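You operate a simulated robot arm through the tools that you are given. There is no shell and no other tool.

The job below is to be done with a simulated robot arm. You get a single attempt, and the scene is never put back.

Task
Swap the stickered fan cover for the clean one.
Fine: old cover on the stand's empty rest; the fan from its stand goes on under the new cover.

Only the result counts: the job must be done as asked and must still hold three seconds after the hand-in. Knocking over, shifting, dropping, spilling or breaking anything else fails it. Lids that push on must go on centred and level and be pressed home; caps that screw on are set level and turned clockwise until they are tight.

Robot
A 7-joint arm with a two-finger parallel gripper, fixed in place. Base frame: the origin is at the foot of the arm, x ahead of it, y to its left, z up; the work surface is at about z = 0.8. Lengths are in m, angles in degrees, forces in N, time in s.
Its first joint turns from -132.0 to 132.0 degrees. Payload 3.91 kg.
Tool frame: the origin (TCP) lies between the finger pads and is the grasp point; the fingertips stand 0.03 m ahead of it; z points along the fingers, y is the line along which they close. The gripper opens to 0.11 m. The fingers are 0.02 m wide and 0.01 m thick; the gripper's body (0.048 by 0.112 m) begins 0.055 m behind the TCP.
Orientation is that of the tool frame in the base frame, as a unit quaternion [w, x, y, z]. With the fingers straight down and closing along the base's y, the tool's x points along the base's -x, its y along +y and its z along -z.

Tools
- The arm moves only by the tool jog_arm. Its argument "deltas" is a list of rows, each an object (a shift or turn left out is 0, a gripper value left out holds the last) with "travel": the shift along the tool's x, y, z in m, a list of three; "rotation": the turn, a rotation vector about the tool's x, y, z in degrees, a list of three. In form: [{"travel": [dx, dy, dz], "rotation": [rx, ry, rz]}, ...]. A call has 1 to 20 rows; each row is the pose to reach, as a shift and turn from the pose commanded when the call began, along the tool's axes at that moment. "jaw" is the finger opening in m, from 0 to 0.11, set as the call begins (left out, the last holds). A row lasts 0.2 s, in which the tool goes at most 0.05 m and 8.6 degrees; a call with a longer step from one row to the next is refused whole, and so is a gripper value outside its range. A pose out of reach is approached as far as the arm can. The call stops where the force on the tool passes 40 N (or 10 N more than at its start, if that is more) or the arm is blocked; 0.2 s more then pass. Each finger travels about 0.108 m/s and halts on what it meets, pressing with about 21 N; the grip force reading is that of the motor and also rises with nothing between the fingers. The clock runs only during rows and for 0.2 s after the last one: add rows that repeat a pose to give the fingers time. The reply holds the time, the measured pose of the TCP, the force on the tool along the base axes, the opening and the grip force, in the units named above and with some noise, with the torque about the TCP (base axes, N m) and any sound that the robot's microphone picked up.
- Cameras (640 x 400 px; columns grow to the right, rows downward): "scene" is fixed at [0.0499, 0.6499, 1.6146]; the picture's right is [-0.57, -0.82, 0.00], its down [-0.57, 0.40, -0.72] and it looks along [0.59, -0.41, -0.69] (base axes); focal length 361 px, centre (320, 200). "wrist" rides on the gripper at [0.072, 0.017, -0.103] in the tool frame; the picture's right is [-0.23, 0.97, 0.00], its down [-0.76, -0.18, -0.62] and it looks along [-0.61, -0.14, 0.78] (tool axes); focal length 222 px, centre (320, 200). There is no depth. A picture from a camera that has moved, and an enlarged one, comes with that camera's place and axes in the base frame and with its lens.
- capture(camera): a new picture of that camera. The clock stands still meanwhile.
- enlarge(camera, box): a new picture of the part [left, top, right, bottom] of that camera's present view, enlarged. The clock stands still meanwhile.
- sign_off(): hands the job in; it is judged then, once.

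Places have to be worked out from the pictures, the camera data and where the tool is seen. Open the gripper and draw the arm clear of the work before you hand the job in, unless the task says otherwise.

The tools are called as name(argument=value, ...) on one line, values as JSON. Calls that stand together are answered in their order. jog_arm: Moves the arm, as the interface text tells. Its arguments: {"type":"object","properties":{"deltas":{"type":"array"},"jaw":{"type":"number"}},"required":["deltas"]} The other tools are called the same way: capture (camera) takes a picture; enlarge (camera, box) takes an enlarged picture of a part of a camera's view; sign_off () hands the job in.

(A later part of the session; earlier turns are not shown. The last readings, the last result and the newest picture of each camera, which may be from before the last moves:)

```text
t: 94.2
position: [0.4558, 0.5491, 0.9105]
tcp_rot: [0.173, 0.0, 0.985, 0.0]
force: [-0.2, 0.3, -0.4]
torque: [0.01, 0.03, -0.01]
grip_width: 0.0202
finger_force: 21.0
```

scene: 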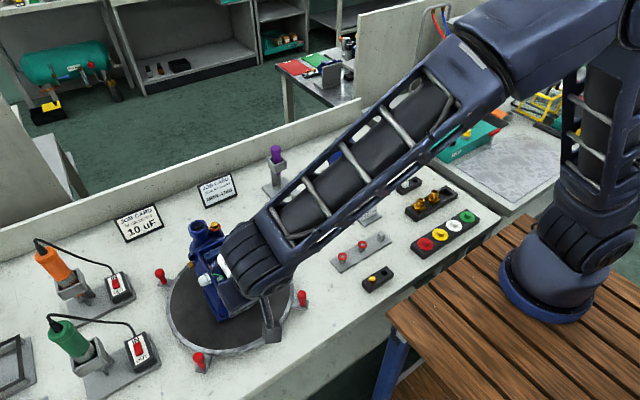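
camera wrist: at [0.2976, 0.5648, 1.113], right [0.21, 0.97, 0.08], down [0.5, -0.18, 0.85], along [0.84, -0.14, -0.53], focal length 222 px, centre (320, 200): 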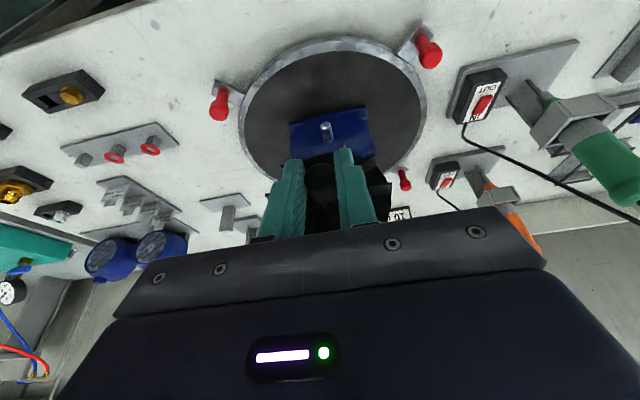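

The fan slides over the shaft freely. I keep advancing in 2 mm steps until it seats.

jog_arm(deltas=[{"travel": [-0.0019, 0, 0.0007]}])

jog_arm(deltas=[{"travel": [-0.0019, 0, 0.0007]}])

jog_arm(deltas=[{"travel": [-0.0019, 0, 0.0007]}])

jog_arm(deltas=[{"travel": [-0.0014, 0, 0.0005]}])

```text
t: 94.6
position: [0.4578, 0.5492, 0.9101]
tcp_rot: [0.174, 0.0, 0.985, 0.001]
force: [-0.1, 0.6, -0.9]
torque: [0.0, 0.02, -0.01]
grip_width: 0.0203
finger_force: 21.3
```

```text
t: 95.0
position: [0.459, 0.5479, 0.9113]
tcp_rot: [0.174, -0.001, 0.985, 0.001]
force: [0.2, 0.3, -1.2]
torque: [0.03, -0.01, 0.0]
grip_width: 0.0202
finger_force: 21.4
```

```text
t: 95.4
position: [0.4614, 0.5495, 0.9103]
tcp_rot: [0.174, 0.0, 0.985, 0.0]
force: [0.0, -0.2, -0.8]
torque: [-0.04, -0.01, -0.04]
grip_width: 0.0202
finger_force: 20.5
```

```text
t: 95.8
position: [0.4638, 0.55, 0.9103]
tcp_rot: [0.174, 0.0, 0.985, 0.0]
force: [-0.3, 0.3, -1.1]
torque: [-0.01, 0.0, 0.0]
grip_width: 0.0204
finger_force: 21.6
```

Still no contact at TCP x≈0.463. I continue 1 mm at a time.

jog_arm(deltas=[{"travel": [-0.00094, 0, 0.00034]}])

jog_arm(deltas=[{"travel": [-0.00094, 0, 0.00034]}])

jog_arm(deltas=[{"travel": [-0.00094, 0, 0.00034]}])

enlarge(camera="wrist", box=[240, 120, 420, 250])

enlarge(camera="scene", box=[190, 230, 310, 350])

```text
t: 96.2
position: [0.4637, 0.5501, 0.9102]
tcp_rot: [0.174, -0.001, 0.985, 0.0]
force: [-0.3, 0.3, -0.4]
torque: [0.01, -0.01, -0.01]
grip_width: 0.0201
finger_force: 21.1
```

```text
t: 96.6
position: [0.4668, 0.5494, 0.9103]
tcp_rot: [0.174, 0.0, 0.985, 0.0]
force: [0.6, -0.1, -0.1]
torque: [0.02, 0.03, -0.01]
grip_width: 0.0203
finger_force: 21.2
```

```text
t: 97.0
position: [0.4663, 0.5502, 0.9122]
tcp_rot: [0.174, -0.001, 0.985, 0.0]
force: [-1.5, -0.5, -0.3]
torque: [-0.01, -0.02, -0.04]
grip_width: 0.0202
finger_force: 20.9
```

```text
3.08 times, centred on (330, 185) of wrist
camera zoom: at [0.3637, 0.5651, 0.9833], right [0.21, 0.97, 0.08], down [0.5, -0.18, 0.85], along [0.84, -0.14, -0.53], focal length 684 px, centre (289, 246)
```

zoom: 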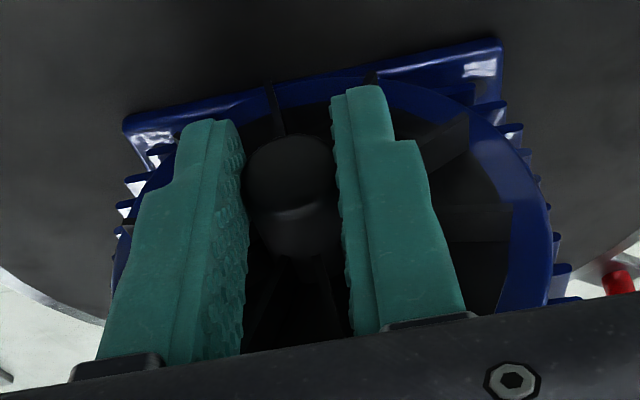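

```text
3.33 times, centred on (250, 290) of scene
camera zoom: at [0.0499, 0.6499, 1.6146], right [-0.57, -0.82, 0.0], down [-0.57, 0.4, -0.72], along [0.59, -0.41, -0.69], focal length 1205 px, centre (553, -100)
```

zoom: 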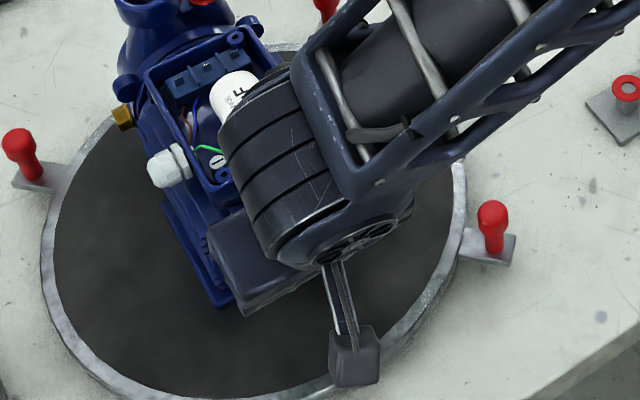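

The fan looks concentric with the flange and nearly home. I keep pressing in 1 mm steps.

jog_arm(deltas=[{"travel": [-0.00094, 0, 0.00034]}])

jog_arm(deltas=[{"travel": [-0.00094, 0, 0.00034]}])

jog_arm(deltas=[{"travel": [-0.00094, 0, 0.00034]}])

jog_arm(deltas=[{"travel": [-0.00094, 0, 0.00034]}])

```text
t: 97.4
position: [0.4652, 0.549, 0.9091]
tcp_rot: [0.173, -0.001, 0.985, -0.001]
force: [-11.5, 3.0, -9.3]
torque: [-0.1, 0.58, 0.12]
grip_width: 0.0203
finger_force: 21.1
```

```text
t: 97.8
position: [0.4672, 0.5499, 0.9106]
tcp_rot: [0.173, -0.001, 0.985, 0.0]
force: [-18.1, 1.8, -5.5]
torque: [-0.07, 0.53, 0.14]
grip_width: 0.0197
finger_force: 20.5
```

```text
t: 98.2
position: [0.4687, 0.5497, 0.9112]
tcp_rot: [0.174, -0.001, 0.985, 0.001]
force: [-27.2, 1.5, 4.9]
torque: [-0.06, 0.35, 0.24]
grip_width: 0.0203
finger_force: 21.1
```

```text
t: 98.6
position: [0.4706, 0.5492, 0.9104]
tcp_rot: [0.173, 0.0, 0.985, 0.001]
force: [-22.1, -1.0, -1.1]
torque: [-0.03, 0.29, 0.04]
grip_width: 0.0201
finger_force: 20.9
```

Axial resistance of 20–27 N at hub height: the fan is being pressed home. I check whether the fan moves with the fingers or the fingers slip.

enlarge(camera="wrist", box=[240, 120, 420, 250])

```text
3.08 times, centred on (330, 185) of wrist
camera zoom: at [0.3668, 0.5651, 0.983], right [0.21, 0.97, 0.08], down [0.5, -0.18, 0.85], along [0.84, -0.14, -0.53], focal length 684 px, centre (289, 246)
```

zoom: 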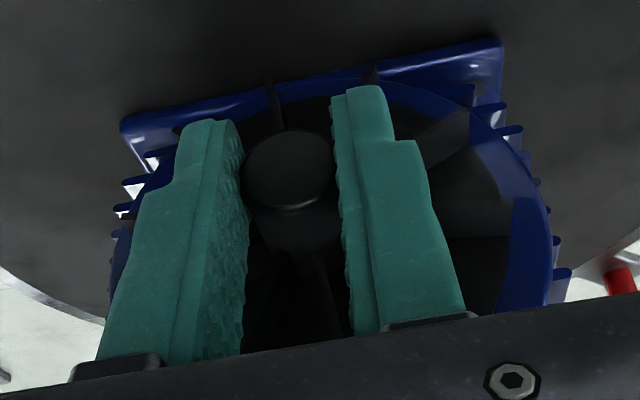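

The fingers slipped ~2 mm over the hub, so the fan has met a firm stop near the flange. I release it and check whether it stays on the shaft.

jog_arm(deltas=[{"travel": [0, 0, 0]}, {"travel": [0, 0, 0]}, {"travel": [0, 0, 0]}], jaw=0.03)

jog_arm(deltas=[{"travel": [0.014, 0, -0.005]}, {"travel": [0.028, 0, -0.01]}, {"travel": [0.047, 0, -0.017]}], jaw=0.04)

capture(camera="wrist")

enlarge(camera="wrist", box=[240, 120, 420, 250])

```text
t: 99.4
position: [0.4707, 0.5494, 0.911]
tcp_rot: [0.173, 0.0, 0.985, 0.0]
force: [-17.6, 0.2, -2.4]
torque: [-0.01, 0.44, 0.0]
grip_width: 0.0267
finger_force: 0.0
```

```text
t: 100.2
position: [0.4193, 0.5496, 0.9103]
tcp_rot: [0.174, 0.0, 0.985, 0.0]
force: [-0.5, 0.3, 0.7]
torque: [-0.02, 0.02, -0.01]
grip_width: 0.0398
finger_force: 0.1
```

```text
taken
camera wrist: at [0.3168, 0.5642, 0.9833], right [0.21, 0.97, 0.08], down [0.5, -0.18, 0.85], along [0.84, -0.14, -0.53], focal length 222 px, centre (320, 200)
```

wrist: 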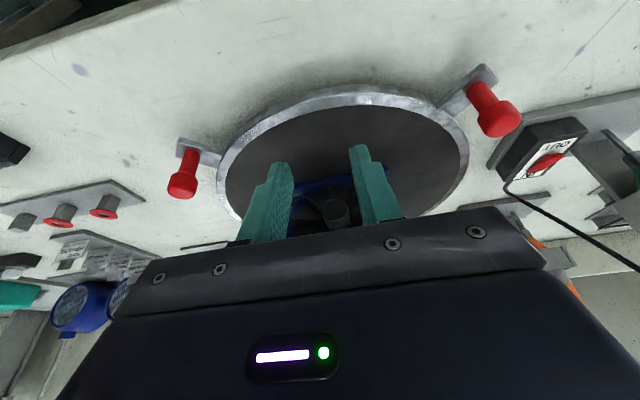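

```text
3.08 times, centred on (330, 185) of wrist
camera zoom: at [0.3168, 0.5642, 0.9833], right [0.21, 0.97, 0.08], down [0.5, -0.18, 0.85], along [0.84, -0.14, -0.53], focal length 684 px, centre (289, 246)
```

zoom: 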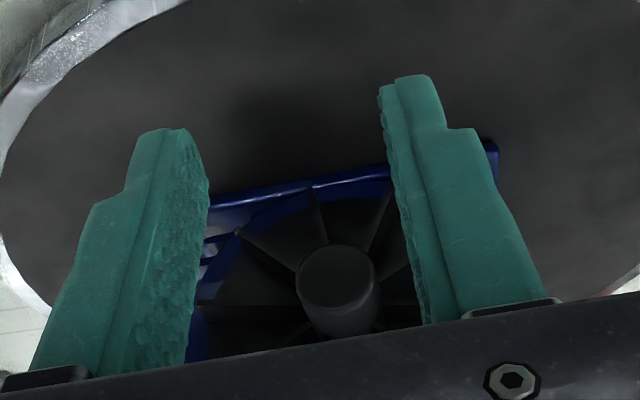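

The fan stays on, with its hub at (≈0.473, 0.549, 0.897), on axis. I now close the fingers and press on the hub's centre with the fingertips to make sure it is home.

jog_arm(deltas=[{"travel": [-0.0039, 0, -0.0108]}, {"travel": [-0.0039, 0, -0.0108]}, {"travel": [-0.0039, 0, -0.0108]}], jaw=0.0)

jog_arm(deltas=[{"travel": [-0.0113, 0, 0.0041]}, {"travel": [-0.0226, 0, 0.0082]}, {"travel": [-0.0273, 0, 0.0099]}])

enlarge(camera="wrist", box=[240, 120, 420, 250])

```text
t: 101.0
position: [0.4187, 0.5493, 0.9222]
tcp_rot: [0.174, 0.0, 0.985, 0.0]
force: [0.0, 0.1, 0.5]
torque: [-0.03, -0.05, -0.03]
grip_width: 0.0
finger_force: 21.1
```

```text
t: 101.8
position: [0.4488, 0.5492, 0.9222]
tcp_rot: [0.173, 0.0, 0.985, 0.0]
force: [-1.0, 0.1, 0.0]
torque: [0.02, 0.02, 0.01]
grip_width: 0.0001
finger_force: 21.1
```

```text
3.08 times, centred on (330, 185) of wrist
camera zoom: at [0.3459, 0.5643, 0.9946], right [0.21, 0.97, 0.08], down [0.5, -0.18, 0.85], along [0.84, -0.14, -0.53], focal length 684 px, centre (289, 246)
```

zoom: 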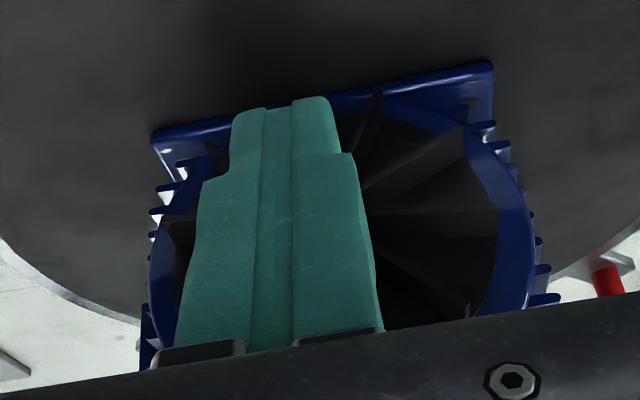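

Fingers are right in front of the hub. I advance in 1 mm steps and watch the pressing force.

jog_arm(deltas=[{"travel": [-0.00094, 0, 0.00034]}, {"travel": [-0.00188, 0, 0.00068]}])

jog_arm(deltas=[{"travel": [-0.00094, 0, 0.00034]}])

jog_arm(deltas=[{"travel": [-0.00094, 0, 0.00034]}])

jog_arm(deltas=[{"travel": [-0.00094, 0, 0.00034]}])

```text
t: 102.4
position: [0.4508, 0.5481, 0.9219]
tcp_rot: [0.174, 0.0, 0.985, 0.0]
force: [0.3, -0.5, -0.4]
torque: [0.04, -0.02, -0.02]
grip_width: 0.0
finger_force: 20.8
```

```text
t: 102.8
position: [0.4524, 0.549, 0.9217]
tcp_rot: [0.174, 0.001, 0.985, 0.0]
force: [-0.2, 0.2, 0.6]
torque: [0.01, -0.01, -0.05]
grip_width: 0.0
finger_force: 21.0
```

```text
t: 103.2
position: [0.4519, 0.549, 0.9228]
tcp_rot: [0.173, 0.0, 0.985, 0.001]
force: [0.2, -1.1, -0.4]
torque: [-0.02, 0.01, 0.02]
grip_width: 0.0005
finger_force: 21.0
```

```text
t: 103.6
position: [0.4531, 0.5494, 0.9218]
tcp_rot: [0.173, -0.002, 0.985, 0.001]
force: [-3.3, 0.2, -1.2]
torque: [-0.03, 0.05, 0.0]
grip_width: 0.0
finger_force: 20.8
```

Contact with the hub at TCP x≈0.4535, exactly as predicted. I press on.

jog_arm(deltas=[{"travel": [-0.00094, 0, 0.00034]}])

jog_arm(deltas=[{"travel": [-0.00094, 0, 0.00034]}])

jog_arm(deltas=[{"travel": [-0.00094, 0, 0.00034]}])

```text
t: 104.0
position: [0.4537, 0.5502, 0.9208]
tcp_rot: [0.173, -0.001, 0.985, 0.001]
force: [-10.0, -1.7, 1.6]
torque: [-0.05, 0.2, -0.03]
grip_width: 0.0
finger_force: 21.7
```

```text
t: 104.4
position: [0.453, 0.5502, 0.9212]
tcp_rot: [0.174, -0.001, 0.985, 0.0]
force: [-17.5, -2.6, -1.4]
torque: [-0.04, 0.47, -0.04]
grip_width: 0.0002
finger_force: 20.7
```

```text
t: 104.8
position: [0.4551, 0.5519, 0.9222]
tcp_rot: [0.174, -0.001, 0.985, 0.001]
force: [-21.3, 0.6, -1.7]
torque: [-0.01, 0.55, 0.0]
grip_width: 0.0
finger_force: 20.9
```

The force climbs about 7 N per mm, i.e. a firm stop. I press a bit more, to about 35 N.

jog_arm(deltas=[{"travel": [-0.00094, 0, 0.00034]}])

jog_arm(deltas=[{"travel": [-0.00094, 0, 0.00034]}])

enlarge(camera="wrist", box=[240, 120, 420, 250])

```text
t: 105.2
position: [0.457, 0.5495, 0.9218]
tcp_rot: [0.173, -0.001, 0.985, 0.001]
force: [-24.3, 1.2, 0.4]
torque: [0.07, 0.61, 0.03]
grip_width: 0.0001
finger_force: 21.5
```

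```text
t: 105.6
position: [0.4575, 0.5482, 0.922]
tcp_rot: [0.173, -0.001, 0.985, 0.001]
force: [-26.1, 1.0, 1.3]
torque: [0.02, 0.64, 0.02]
grip_width: 0.0002
finger_force: 20.5
```

```text
3.08 times, centred on (330, 185) of wrist
camera zoom: at [0.3544, 0.5653, 0.9949], right [0.21, 0.97, 0.08], down [0.5, -0.18, 0.85], along [0.84, -0.14, -0.53], focal length 684 px, centre (289, 246)
```

zoom: 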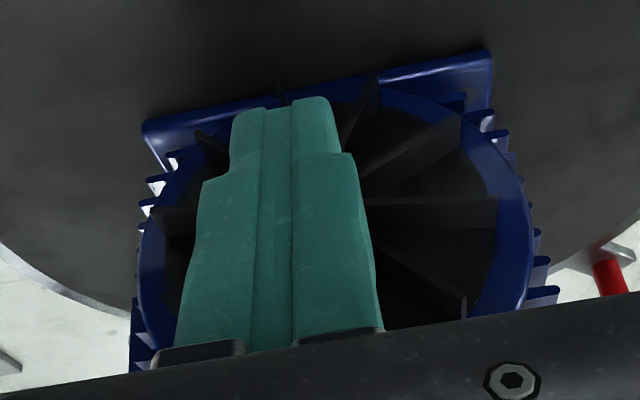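

The fan is actually still creeping home under ~25 N (a press fit). I keep pressing until the force climbs to a hard stop.

jog_arm(deltas=[{"travel": [-0.00094, 0, 0.00034]}, {"travel": [-0.00188, 0, 0.00068]}])

jog_arm(deltas=[{"travel": [-0.00094, 0, 0.00034]}, {"travel": [-0.00188, 0, 0.00068]}])

jog_arm(deltas=[{"travel": [-0.00094, 0, 0.00034]}, {"travel": [-0.00188, 0, 0.00068]}])

```text
t: 106.2
position: [0.459, 0.5489, 0.9235]
tcp_rot: [0.173, -0.001, 0.985, 0.0]
force: [-25.3, 0.0, 1.1]
torque: [0.0, 0.62, 0.0]
grip_width: 0.0001
finger_force: 20.8
```

```text
t: 106.8
position: [0.4627, 0.5488, 0.9228]
tcp_rot: [0.175, -0.001, 0.985, 0.001]
force: [-21.7, -1.0, -0.8]
torque: [0.01, 0.58, -0.02]
grip_width: 0.0
finger_force: 20.8
```

```text
t: 107.4
position: [0.4639, 0.5479, 0.9217]
tcp_rot: [0.173, 0.0, 0.985, -0.001]
force: [-19.2, -0.5, -2.3]
torque: [-0.02, 0.55, -0.03]
grip_width: 0.0001
finger_force: 20.9
```

The hub has travelled ~10 mm; I must verify it's the fan sliding and not the motor shifting, so I check the scene.

enlarge(camera="scene", box=[160, 210, 310, 360])

enlarge(camera="wrist", box=[240, 120, 420, 250])

```text
2.67 times, centred on (235, 285) of scene
camera zoom: at [0.0499, 0.6499, 1.6146], right [-0.57, -0.82, 0.0], down [-0.57, 0.4, -0.72], along [0.59, -0.41, -0.69], focal length 964 px, centre (547, -27)
```

zoom: 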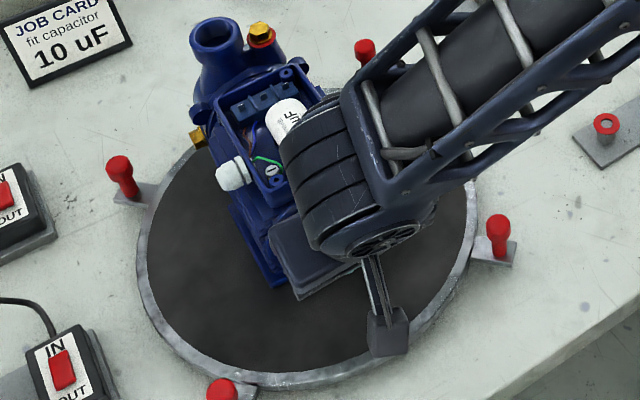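

```text
3.08 times, centred on (330, 185) of wrist
camera zoom: at [0.3616, 0.5643, 0.995], right [0.21, 0.97, 0.08], down [0.5, -0.18, 0.85], along [0.84, -0.14, -0.53], focal length 684 px, centre (289, 246)
```

zoom: 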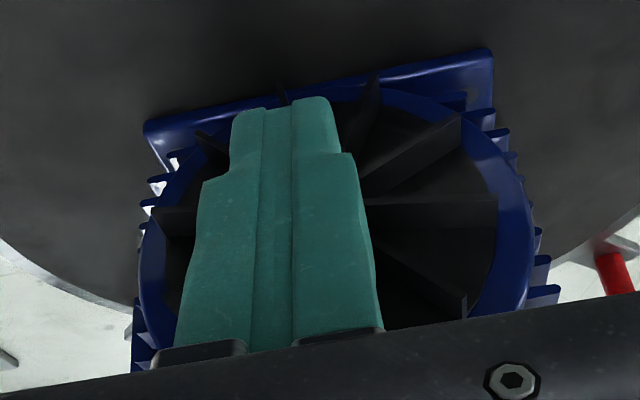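

The motor itself has slid roughly 10 mm (+x) on the turntable under ~22 N: the fan was already home. I stop pushing, retreat, and measure the motor's new pose so I can restore it.

jog_arm(deltas=[{"travel": [0.0188, 0, -0.0068]}, {"travel": [0.0376, 0, -0.0137]}, {"travel": [0.0564, 0, -0.0205]}])

jog_arm(deltas=[{"travel": [-0.0137, 0, -0.0376], "rotation": [0, 5, 0]}, {"travel": [-0.0274, 0, -0.0752], "rotation": [0, 10, 0]}, {"travel": [-0.041, 0, -0.1128], "rotation": [0, 15, 0]}, {"travel": [-0.0547, 0, -0.1504], "rotation": [0, 20, 0]}])

capture(camera="wrist")

capture(camera="scene")

```text
t: 108.2
position: [0.4046, 0.5483, 0.9217]
tcp_rot: [0.174, 0.0, 0.985, -0.001]
force: [0.4, 0.8, -0.3]
torque: [0.02, 0.0, -0.02]
grip_width: 0.0
finger_force: 20.6
```

```text
t: 109.2
position: [0.4034, 0.5489, 1.0828]
tcp_rot: [-0.001, -0.001, 1.0, 0.0]
force: [0.3, 0.1, -0.4]
torque: [0.02, -0.03, 0.01]
grip_width: 0.0
finger_force: 21.1
```

```text
taken
camera wrist: at [0.3331, 0.5651, 1.1862], right [0.23, 0.97, 0.0], down [0.76, -0.18, 0.62], along [0.61, -0.14, -0.78], focal length 222 px, centre (320, 200)
```

wrist: 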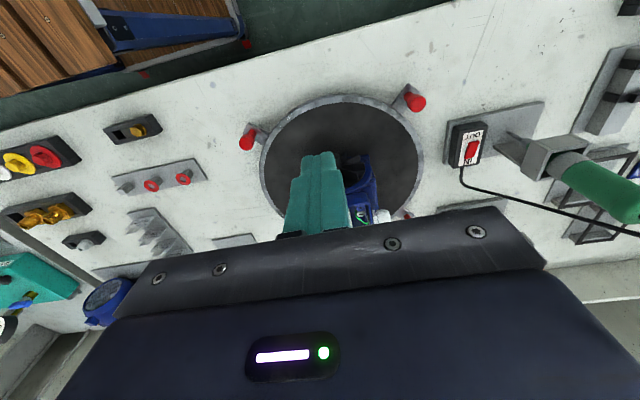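

```text
taken
```

scene: 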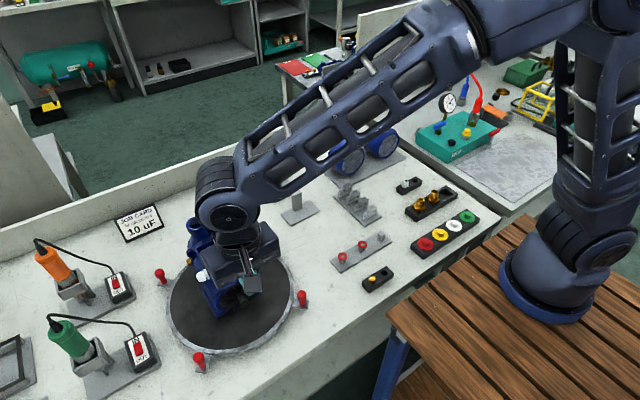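

I move the arm aside so the scene camera sees the motor unobstructed, with the same crops as before for comparison.

jog_arm(deltas=[{"travel": [-0.0162, -0.0415, -0.0112]}, {"travel": [-0.0323, -0.083, -0.0223]}, {"travel": [-0.0485, -0.1245, -0.0335]}, {"travel": [-0.0647, -0.166, -0.0447]}, {"travel": [-0.0808, -0.2075, -0.0558]}, {"travel": [-0.097, -0.249, -0.067]}], jaw=0.05)

enlarge(camera="scene", box=[160, 210, 310, 360])

enlarge(camera="scene", box=[195, 240, 275, 330])

```text
t: 110.6
position: [0.5021, 0.2979, 1.147]
tcp_rot: [0.0, -0.001, 1.0, 0.0]
force: [0.4, -0.6, 0.3]
torque: [-0.03, -0.03, 0.03]
grip_width: 0.0502
finger_force: 0.0
```

```text
2.67 times, centred on (235, 285) of scene
camera zoom: at [0.0499, 0.6499, 1.6146], right [-0.57, -0.82, 0.0], down [-0.57, 0.4, -0.72], along [0.59, -0.41, -0.69], focal length 964 px, centre (547, -27)
```

zoom: 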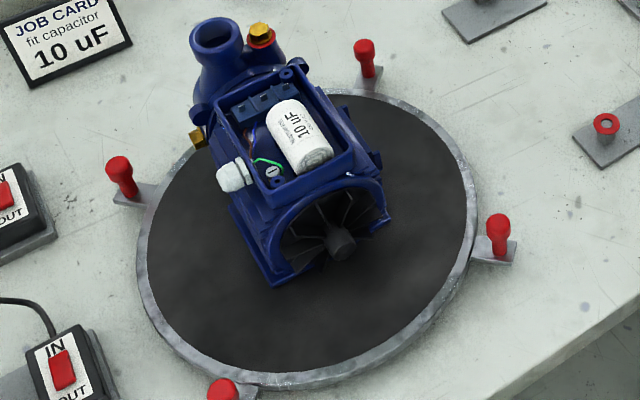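

```text
4.44 times, centred on (235, 285) of scene
camera zoom: at [0.0499, 0.6499, 1.6146], right [-0.57, -0.82, 0.0], down [-0.57, 0.4, -0.72], along [0.59, -0.41, -0.69], focal length 1606 px, centre (698, -178)
```

zoom: 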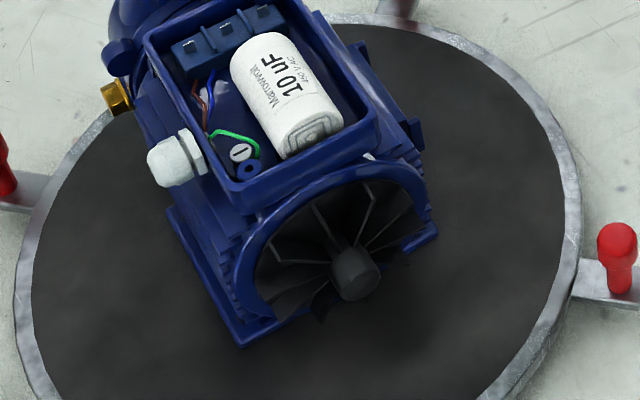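

Comparing crops, the motor slid about +13 mm in x and -3 mm in y with no visible rotation; the fan is seated on it. I want to push it back from the pump end, so I go over and inspect that end.

jog_arm(deltas=[{"travel": [-0.0226, 0.036, -0.0076]}, {"travel": [-0.0451, 0.072, -0.0151]}, {"travel": [-0.0677, 0.108, -0.0227]}, {"travel": [-0.0903, 0.144, -0.0303]}, {"travel": [-0.1129, 0.18, -0.0379]}, {"travel": [-0.1354, 0.216, -0.0454]}, {"travel": [-0.158, 0.252, -0.053]}])

capture(camera="wrist")

enlarge(camera="wrist", box=[220, 0, 440, 180])

```text
t: 112.2
position: [0.6599, 0.5538, 1.204]
tcp_rot: [0.0, 0.0, 1.0, 0.0]
force: [0.1, 0.5, 0.2]
torque: [0.04, -0.02, 0.0]
grip_width: 0.05
finger_force: 0.0
```

```text
taken
camera wrist: at [0.5879, 0.5688, 1.3072], right [0.23, 0.97, 0.0], down [0.76, -0.18, 0.62], along [0.61, -0.14, -0.78], focal length 222 px, centre (320, 200)
```

wrist: 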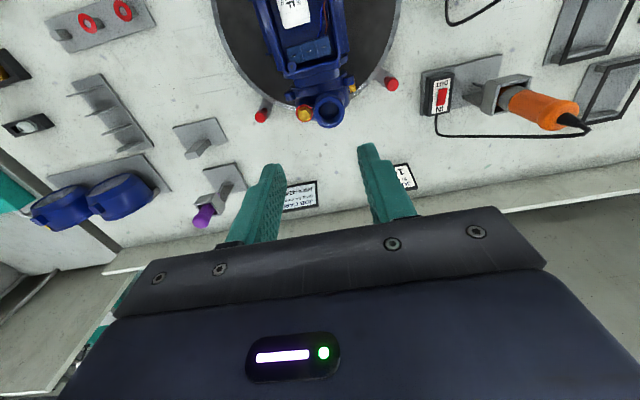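

```text
2.22 times, centred on (330, 90) of wrist
camera zoom: at [0.5879, 0.5688, 1.3072], right [0.23, 0.97, 0.0], down [0.76, -0.18, 0.62], along [0.61, -0.14, -0.78], focal length 494 px, centre (298, 444)
```

zoom: 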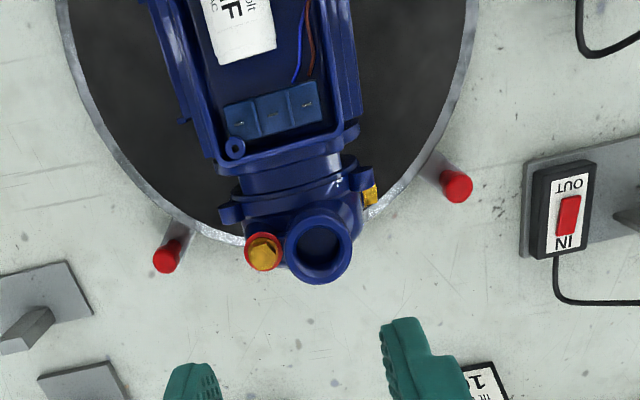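

The pump's inlet pipe is the far end (pipe centre ≈(0.684, 0.559), outer edge x≈0.705, top z≈0.99). I go beyond it, close the fingers and tilt the fingertips toward -x to push the pump casing low and centrally.

jog_arm(deltas=[{"travel": [-0.03, -0.002, 0.01]}, {"travel": [-0.065, -0.004, 0.03]}, {"travel": [-0.1, -0.007, 0.05]}, {"travel": [-0.1, -0.007, 0.084]}], jaw=0.0)

jog_arm(deltas=[{"travel": [0, 0, 0], "rotation": [0, 7, 0]}, {"travel": [0, 0, 0], "rotation": [0, 14, 0]}, {"travel": [0, 0, 0], "rotation": [0, 20, 0]}])

capture(camera="wrist")

enlarge(camera="wrist", box=[220, 0, 440, 180])

```text
t: 113.2
position: [0.7602, 0.5437, 1.1177]
tcp_rot: [0.001, -0.001, 1.0, 0.0]
force: [-0.9, -0.4, 0.4]
torque: [0.01, -0.01, 0.03]
grip_width: 0.0002
finger_force: 21.2
```

```text
t: 114.0
position: [0.7588, 0.5459, 1.1192]
tcp_rot: [-0.174, -0.001, 0.985, -0.001]
force: [-0.3, 0.2, 0.1]
torque: [0.01, -0.04, -0.02]
grip_width: 0.0001
finger_force: 21.0
```

```text
taken
camera wrist: at [0.7275, 0.5614, 1.2406], right [0.21, 0.97, -0.08], down [0.93, -0.18, 0.32], along [0.3, -0.14, -0.94], focal length 222 px, centre (320, 200)
```

wrist: 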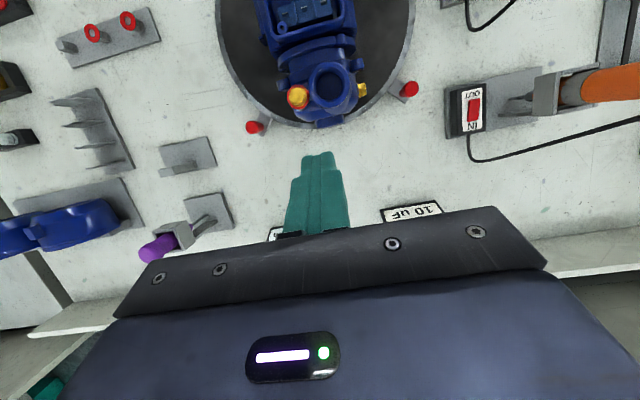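

```text
2.22 times, centred on (330, 90) of wrist
camera zoom: at [0.7275, 0.5614, 1.2406], right [0.21, 0.97, -0.08], down [0.93, -0.18, 0.32], along [0.3, -0.14, -0.94], focal length 494 px, centre (298, 444)
```

zoom: 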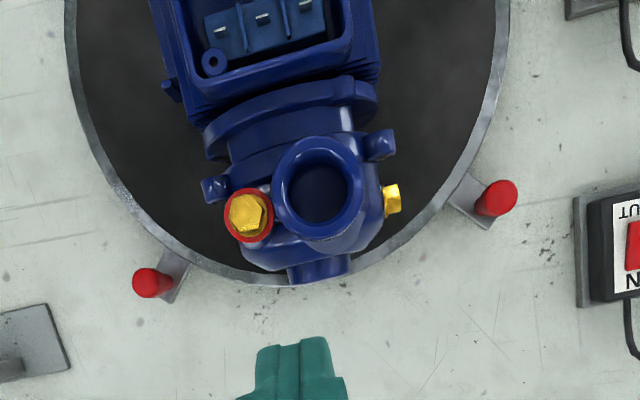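

The pump has an axial suction port whose flat end is at about (0.730, 0.548) at axis height: an ideal push point. I descend behind it with ~18 mm clearance.

jog_arm(deltas=[{"travel": [-0.0085, 0.002, -0.0031]}, {"travel": [-0.0222, 0.002, 0.0345]}, {"travel": [-0.0359, 0.002, 0.0721]}, {"travel": [-0.0496, 0.002, 0.1097]}, {"travel": [-0.0632, 0.002, 0.1473]}, {"travel": [-0.0783, 0.002, 0.1887]}])

capture(camera="wrist")

enlarge(camera="wrist", box=[220, 50, 440, 230])

enlarge(camera="scene", box=[160, 190, 310, 340])

```text
t: 115.4
position: [0.7688, 0.5492, 0.9143]
tcp_rot: [-0.174, -0.001, 0.985, 0.0]
force: [0.4, -1.2, 1.0]
torque: [0.03, -0.04, 0.04]
grip_width: 0.0
finger_force: 20.8
```

```text
taken
camera wrist: at [0.737, 0.564, 1.0369], right [0.21, 0.97, -0.08], down [0.93, -0.18, 0.33], along [0.3, -0.14, -0.94], focal length 222 px, centre (320, 200)
```

wrist: 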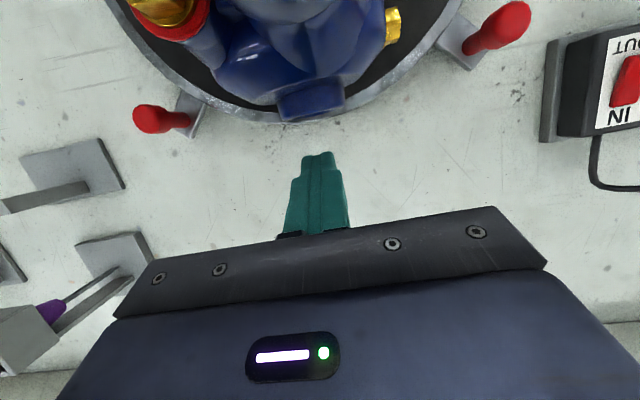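

```text
2.22 times, centred on (330, 140) of wrist
camera zoom: at [0.737, 0.564, 1.0369], right [0.21, 0.97, -0.08], down [0.93, -0.18, 0.33], along [0.3, -0.14, -0.94], focal length 494 px, centre (298, 333)
```

zoom: 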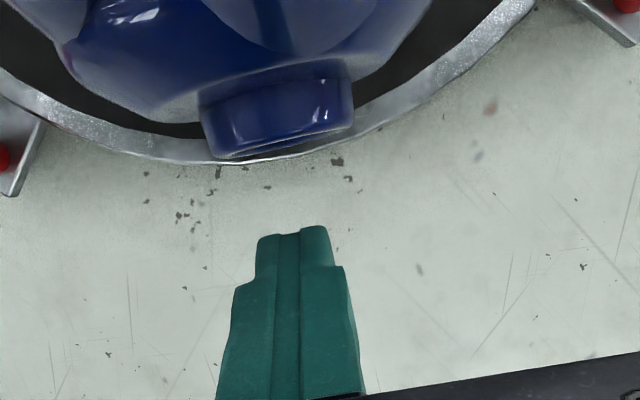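

```text
2.67 times, centred on (235, 265) of scene
camera zoom: at [0.0499, 0.6499, 1.6146], right [-0.57, -0.82, 0.0], down [-0.57, 0.4, -0.72], along [0.59, -0.41, -0.69], focal length 964 px, centre (547, 27)
```

zoom: 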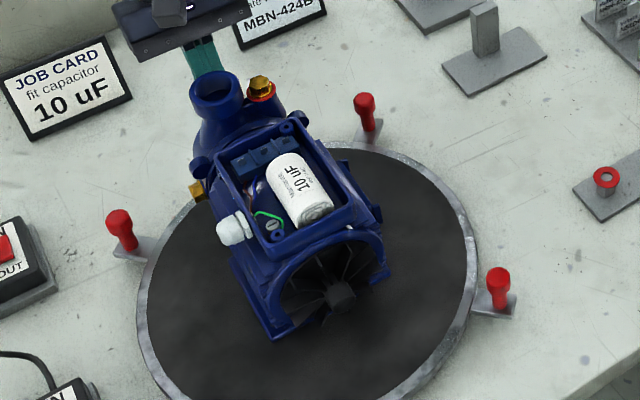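

Aligned with the port centre. I close in on it in small steps until I feel contact.

jog_arm(deltas=[{"travel": [0.0056, 0, 0.0021]}, {"travel": [0.0113, 0, 0.0041]}, {"travel": [0.0141, 0, 0.0051]}])

jog_arm(deltas=[{"travel": [0.0009, 0, 0.0003]}, {"travel": [0.0019, 0, 0.0007]}])

jog_arm(deltas=[{"travel": [0.0009, 0, 0.0003]}, {"travel": [0.0019, 0, 0.0007]}])

```text
t: 116.2
position: [0.7544, 0.5485, 0.9145]
tcp_rot: [-0.174, -0.001, 0.985, -0.001]
force: [0.3, -0.7, 0.0]
torque: [0.01, -0.02, -0.03]
grip_width: 0.0
finger_force: 20.7
```

```text
t: 116.8
position: [0.7505, 0.5473, 0.9136]
tcp_rot: [-0.173, 0.0, 0.985, 0.0]
force: [-0.3, 0.5, 0.2]
torque: [0.01, -0.01, -0.02]
grip_width: 0.0003
finger_force: 21.1
```

```text
t: 117.4
position: [0.7476, 0.5464, 0.9136]
tcp_rot: [-0.174, -0.001, 0.985, 0.0]
force: [0.1, -0.3, 0.2]
torque: [0.03, 0.0, 0.03]
grip_width: 0.0
finger_force: 20.8
```

No contact yet at TCP x≈0.748; I continue.

jog_arm(deltas=[{"travel": [0.0009, 0, 0.0003]}, {"travel": [0.0019, 0, 0.0007]}])

jog_arm(deltas=[{"travel": [0.0009, 0, 0.0003]}, {"travel": [0.0019, 0, 0.0007]}])

jog_arm(deltas=[{"travel": [0.0009, 0, 0.0003]}, {"travel": [0.0019, 0, 0.0007]}])

enlarge(camera="wrist", box=[220, 50, 440, 230])

```text
t: 118.0
position: [0.7479, 0.548, 0.9141]
tcp_rot: [-0.173, -0.001, 0.985, 0.0]
force: [0.4, 0.5, 0.2]
torque: [-0.03, -0.05, -0.02]
grip_width: 0.0
finger_force: 20.9
```

```text
t: 118.6
position: [0.7472, 0.5463, 0.9149]
tcp_rot: [-0.173, 0.0, 0.985, 0.0]
force: [16.4, 0.3, -1.5]
torque: [-0.11, -0.43, -0.04]
grip_width: 0.0
finger_force: 21.2
```

```text
t: 119.2
position: [0.7445, 0.5472, 0.9139]
tcp_rot: [-0.173, -0.001, 0.985, 0.0]
force: [24.1, -1.7, 3.1]
torque: [-0.29, -0.56, 0.02]
grip_width: 0.0
finger_force: 20.4
```

```text
2.22 times, centred on (330, 140) of wrist
camera zoom: at [0.7126, 0.563, 1.0364], right [0.21, 0.97, -0.08], down [0.93, -0.18, 0.33], along [0.3, -0.14, -0.94], focal length 494 px, centre (298, 333)
```

zoom: 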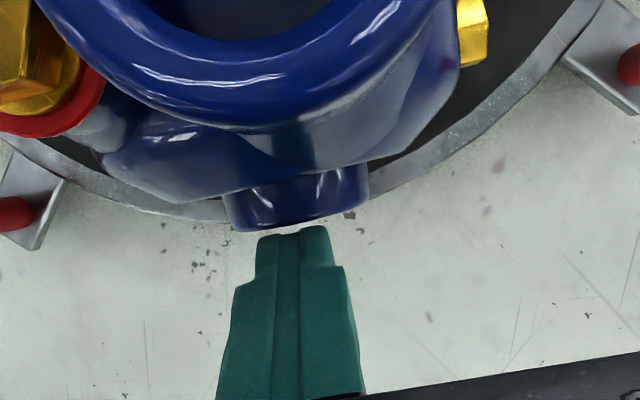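

Contact on the port at TCP x≈0.747 and centred. I now push the motor back, 2 mm per step, aiming for about 13 mm.

jog_arm(deltas=[{"travel": [0.0009, 0, 0.0003]}, {"travel": [0.0019, 0, 0.0007]}])

jog_arm(deltas=[{"travel": [0.0009, 0, 0.0003]}, {"travel": [0.0019, 0, 0.0007]}])

jog_arm(deltas=[{"travel": [0.0009, 0, 0.0003]}, {"travel": [0.0019, 0, 0.0007]}])

enlarge(camera="scene", box=[195, 240, 275, 330])

```text
t: 119.8
position: [0.7417, 0.5474, 0.914]
tcp_rot: [-0.174, -0.001, 0.985, 0.0]
force: [26.7, 0.4, 7.1]
torque: [0.11, -0.51, 0.02]
grip_width: 0.0001
finger_force: 21.0
```

```text
t: 120.4
position: [0.739, 0.5485, 0.9137]
tcp_rot: [-0.174, -0.001, 0.985, 0.0]
force: [31.4, -4.4, 10.8]
torque: [0.29, -1.03, 0.17]
grip_width: 0.0001
finger_force: 20.5
```

```text
t: 121.0
position: [0.7372, 0.5482, 0.9144]
tcp_rot: [-0.174, -0.001, 0.985, -0.001]
force: [21.6, -1.1, 1.7]
torque: [-0.33, -0.49, 0.0]
grip_width: 0.0
finger_force: 21.2
```

```text
4.44 times, centred on (235, 285) of scene
camera zoom: at [0.0499, 0.6499, 1.6146], right [-0.57, -0.82, 0.0], down [-0.57, 0.4, -0.72], along [0.59, -0.41, -0.69], focal length 1606 px, centre (698, -178)
```

zoom: 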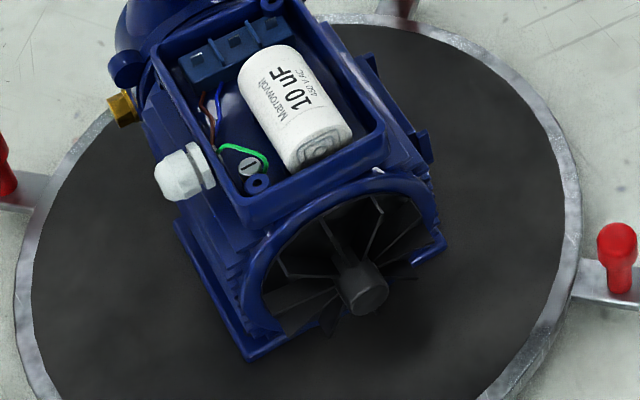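

Almost back: about 2.5 mm remains by comparison with the original crop. I push 2 mm more and recheck.

jog_arm(deltas=[{"travel": [0.0009, 0, 0.0003]}, {"travel": [0.0019, 0, 0.0007]}])

enlarge(camera="scene", box=[195, 240, 275, 330])

```text
t: 121.6
position: [0.7358, 0.5465, 0.914]
tcp_rot: [-0.173, 0.0, 0.985, 0.0]
force: [24.1, -0.9, 1.9]
torque: [-0.25, -0.55, 0.01]
grip_width: 0.0
finger_force: 21.2
```

```text
4.44 times, centred on (235, 285) of scene
camera zoom: at [0.0499, 0.6499, 1.6146], right [-0.57, -0.82, 0.0], down [-0.57, 0.4, -0.72], along [0.59, -0.41, -0.69], focal length 1606 px, centre (698, -178)
```

zoom: 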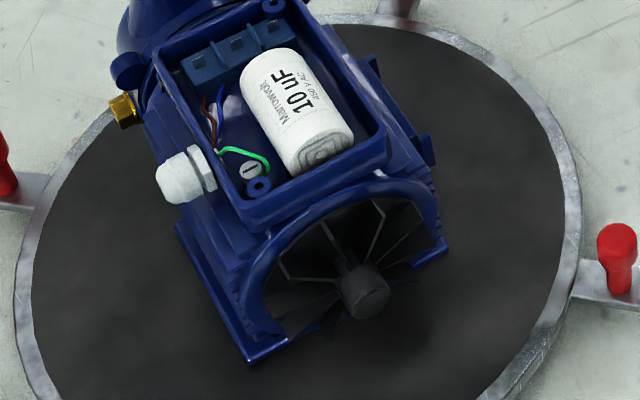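

The motor is back within about 1–2 mm of its original place. I retreat from the port and lift clear.

jog_arm(deltas=[{"travel": [-0.0141, 0, -0.0051]}, {"travel": [-0.0282, 0, -0.0103]}, {"travel": [-0.0145, 0, -0.0479]}, {"travel": [-0.0008, 0, -0.0855]}, {"travel": [0.0129, 0, -0.1231]}, {"travel": [0.0265, 0, -0.1607]}, {"travel": [0.0402, 0, -0.1983]}])

jog_arm(deltas=[{"travel": [0, 0, 0], "rotation": [0, -7, 0]}, {"travel": [0, 0, 0], "rotation": [0, -14, 0]}, {"travel": [0, 0, 0], "rotation": [0, -20, 0]}])

enlarge(camera="scene", box=[160, 210, 310, 360])

enlarge(camera="scene", box=[200, 240, 290, 340])

```text
t: 123.2
position: [0.7669, 0.5484, 1.1164]
tcp_rot: [-0.174, -0.001, 0.985, 0.0]
force: [0.3, 1.0, -0.7]
torque: [0.0, 0.01, -0.02]
grip_width: 0.0001
finger_force: 20.9
```

```text
t: 124.0
position: [0.7661, 0.5475, 1.115]
tcp_rot: [0.001, -0.001, 1.0, 0.001]
force: [0.3, -0.4, -0.6]
torque: [0.02, 0.02, -0.01]
grip_width: 0.0
finger_force: 21.0
```

```text
2.67 times, centred on (235, 285) of scene
camera zoom: at [0.0499, 0.6499, 1.6146], right [-0.57, -0.82, 0.0], down [-0.57, 0.4, -0.72], along [0.59, -0.41, -0.69], focal length 964 px, centre (547, -27)
```

zoom: 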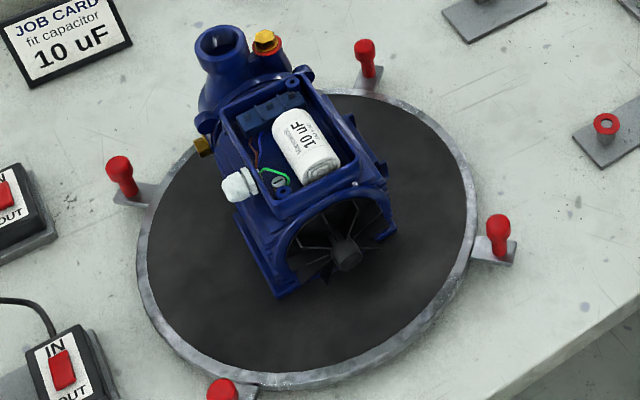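

```text
4.00 times, centred on (245, 290) of scene
camera zoom: at [0.0499, 0.6499, 1.6146], right [-0.57, -0.82, 0.0], down [-0.57, 0.4, -0.72], along [0.59, -0.41, -0.69], focal length 1446 px, centre (620, -160)
```

zoom: 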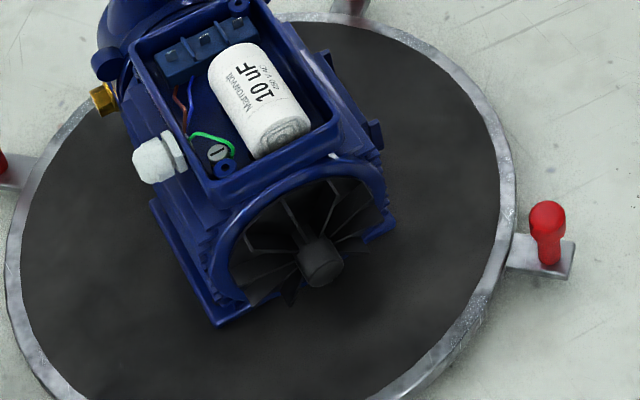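

The motor is back in place to within ~1 mm, with the fan seated. Now I go to the clean cover to grip its tab.

jog_arm(deltas=[{"travel": [-0.0017, -0.0413, 0]}, {"travel": [-0.0034, -0.0827, 0]}, {"travel": [-0.0051, -0.124, 0]}, {"travel": [-0.0068, -0.1654, 0]}, {"travel": [-0.0085, -0.2067, 0]}, {"travel": [-0.0102, -0.2481, 0]}, {"travel": [-0.0118, -0.2894, 0]}, {"travel": [-0.0135, -0.3308, 0]}, {"travel": [-0.0152, -0.3721, 0]}, {"travel": [-0.0169, -0.4135, 0]}, {"travel": [-0.0186, -0.4548, 0]}, {"travel": [-0.0203, -0.4962, 0]}, {"travel": [-0.022, -0.5375, 0]}], jaw=0.045)

capture(camera="wrist")

enlarge(camera="wrist", box=[220, 0, 420, 150])

```text
t: 126.8
position: [0.7884, 0.0075, 1.1131]
tcp_rot: [0.0, -0.001, 1.0, 0.0]
force: [0.2, -0.3, 0.4]
torque: [-0.03, -0.02, 0.02]
grip_width: 0.045
finger_force: 0.0
```

```text
taken
camera wrist: at [0.7166, 0.0234, 1.2167], right [0.23, 0.97, 0.0], down [0.76, -0.18, 0.62], along [0.61, -0.14, -0.78], focal length 222 px, centre (320, 200)
```

wrist: 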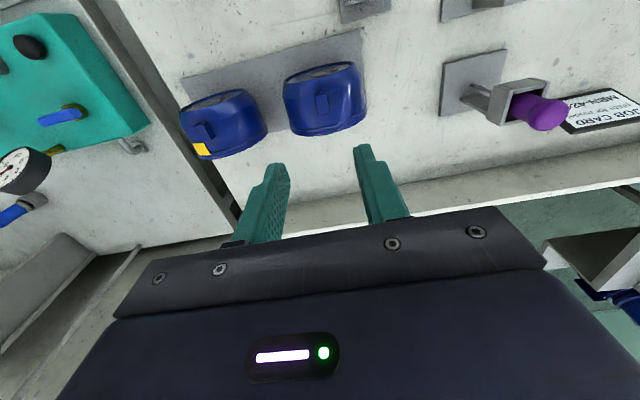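

```text
2.67 times, centred on (320, 75) of wrist
camera zoom: at [0.7166, 0.0234, 1.2167], right [0.23, 0.97, 0.0], down [0.76, -0.18, 0.62], along [0.61, -0.14, -0.78], focal length 592 px, centre (320, 533)
```

zoom: 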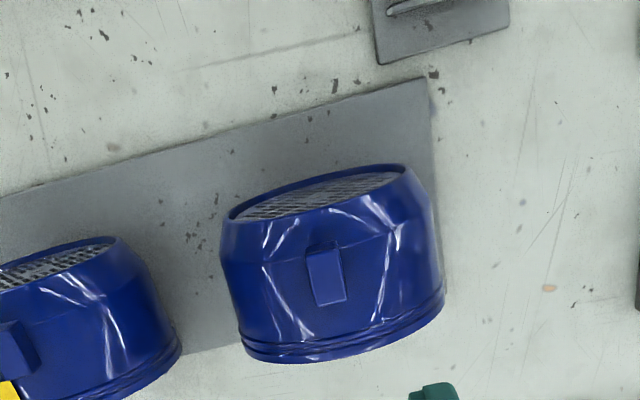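

The clean cover's tab centre measures (0.790, 0.0088). I align and descend over it.

jog_arm(deltas=[{"travel": [-0.0006, 0.0013, 0.035]}, {"travel": [-0.0006, 0.0013, 0.07]}, {"travel": [-0.0006, 0.0013, 0.105]}, {"travel": [-0.0006, 0.0013, 0.128]}, {"travel": [-0.0006, 0.0013, 0.138]}], jaw=0.045)

enlarge(camera="wrist", box=[240, 50, 400, 180])

enlarge(camera="scene", box=[325, 105, 425, 185])

```text
t: 128.0
position: [0.7895, 0.0115, 0.9749]
tcp_rot: [0.0, 0.0, 1.0, 0.0]
force: [-0.2, 0.5, -0.1]
torque: [-0.03, 0.0, 0.01]
grip_width: 0.0447
finger_force: 0.2
```

```text
3.08 times, centred on (320, 115) of wrist
camera zoom: at [0.718, 0.0266, 1.0786], right [0.23, 0.97, 0.0], down [0.76, -0.18, 0.62], along [0.61, -0.14, -0.78], focal length 684 px, centre (320, 462)
```

zoom: 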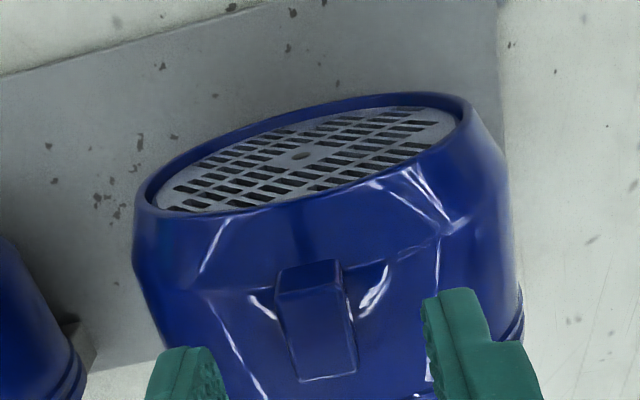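

```text
5.00 times, centred on (375, 145) of scene
camera zoom: at [0.0499, 0.6499, 1.6146], right [-0.57, -0.82, 0.0], down [-0.57, 0.4, -0.72], along [0.59, -0.41, -0.69], focal length 1807 px, centre (45, 475)
```

zoom: 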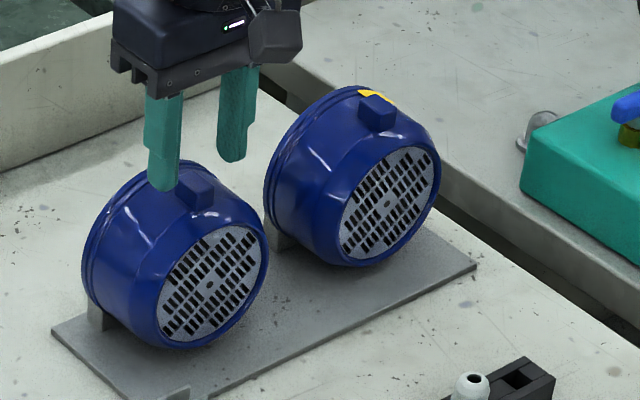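

Centred over the tab. I descend the last 19 mm slowly and check.

jog_arm(deltas=[{"travel": [0, 0, 0.006]}, {"travel": [0, 0, 0.012]}, {"travel": [0, 0, 0.017]}, {"travel": [0, 0, 0.019]}])

enlarge(camera="wrist", box=[240, 50, 400, 180])

```text
t: 129.0
position: [0.789, 0.0119, 0.957]
tcp_rot: [0.0, -0.001, 1.0, 0.0]
force: [0.1, 0.6, 0.7]
torque: [0.0, 0.0, 0.03]
grip_width: 0.0453
finger_force: 0.1
```

```text
3.08 times, centred on (320, 115) of wrist
camera zoom: at [0.717, 0.0274, 1.0605], right [0.23, 0.97, 0.0], down [0.76, -0.18, 0.62], along [0.61, -0.14, -0.78], focal length 684 px, centre (320, 462)
```

zoom: 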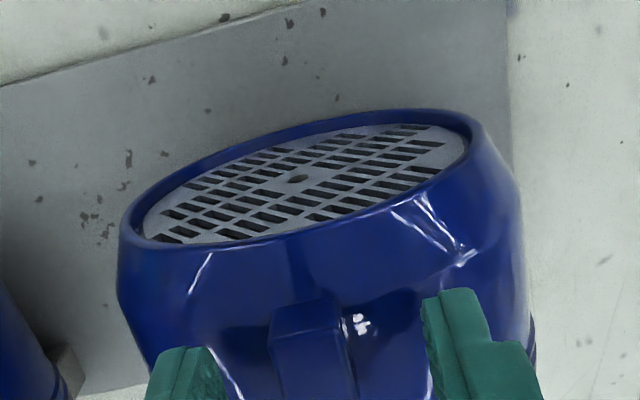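

The cover's features match the earlier grasp except the tool is ~3 mm too far to +y. I shift -3 mm and recheck before closing.

jog_arm(deltas=[{"travel": [0, -0.0028, 0]}])

enlarge(camera="wrist", box=[240, 50, 400, 180])

```text
t: 129.4
position: [0.788, 0.0082, 0.9574]
tcp_rot: [0.0, 0.001, 1.0, 0.0]
force: [0.2, -0.5, 0.3]
torque: [-0.01, -0.01, -0.02]
grip_width: 0.0451
finger_force: 0.0
```

```text
3.08 times, centred on (320, 115) of wrist
camera zoom: at [0.7169, 0.0242, 1.0601], right [0.23, 0.97, 0.0], down [0.76, -0.18, 0.62], along [0.61, -0.14, -0.78], focal length 684 px, centre (320, 462)
```

zoom: 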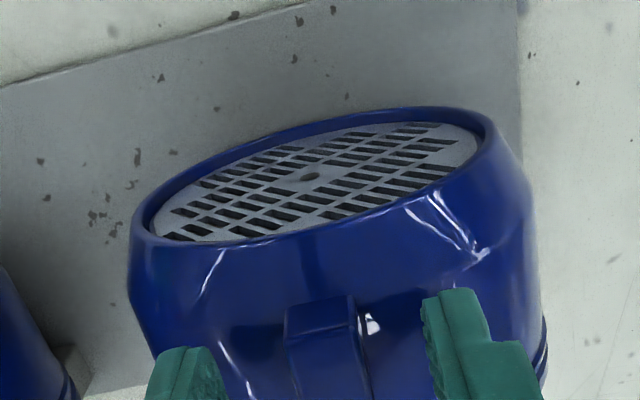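

Now the picture matches the original grasp of the old cover almost pixel for pixel. I close the fingers.

jog_arm(deltas=[{"travel": [0, 0, 0]}, {"travel": [0, 0, 0]}, {"travel": [0, 0, 0]}, {"travel": [0, 0, 0]}, {"travel": [0, 0, 0]}], jaw=0.0)

```text
t: 130.6
position: [0.7889, 0.0091, 0.9579]
tcp_rot: [0.0, 0.0, 1.0, 0.0]
force: [-0.3, -0.1, 0.5]
torque: [0.0, -0.04, -0.04]
grip_width: 0.0154
finger_force: 21.1
```

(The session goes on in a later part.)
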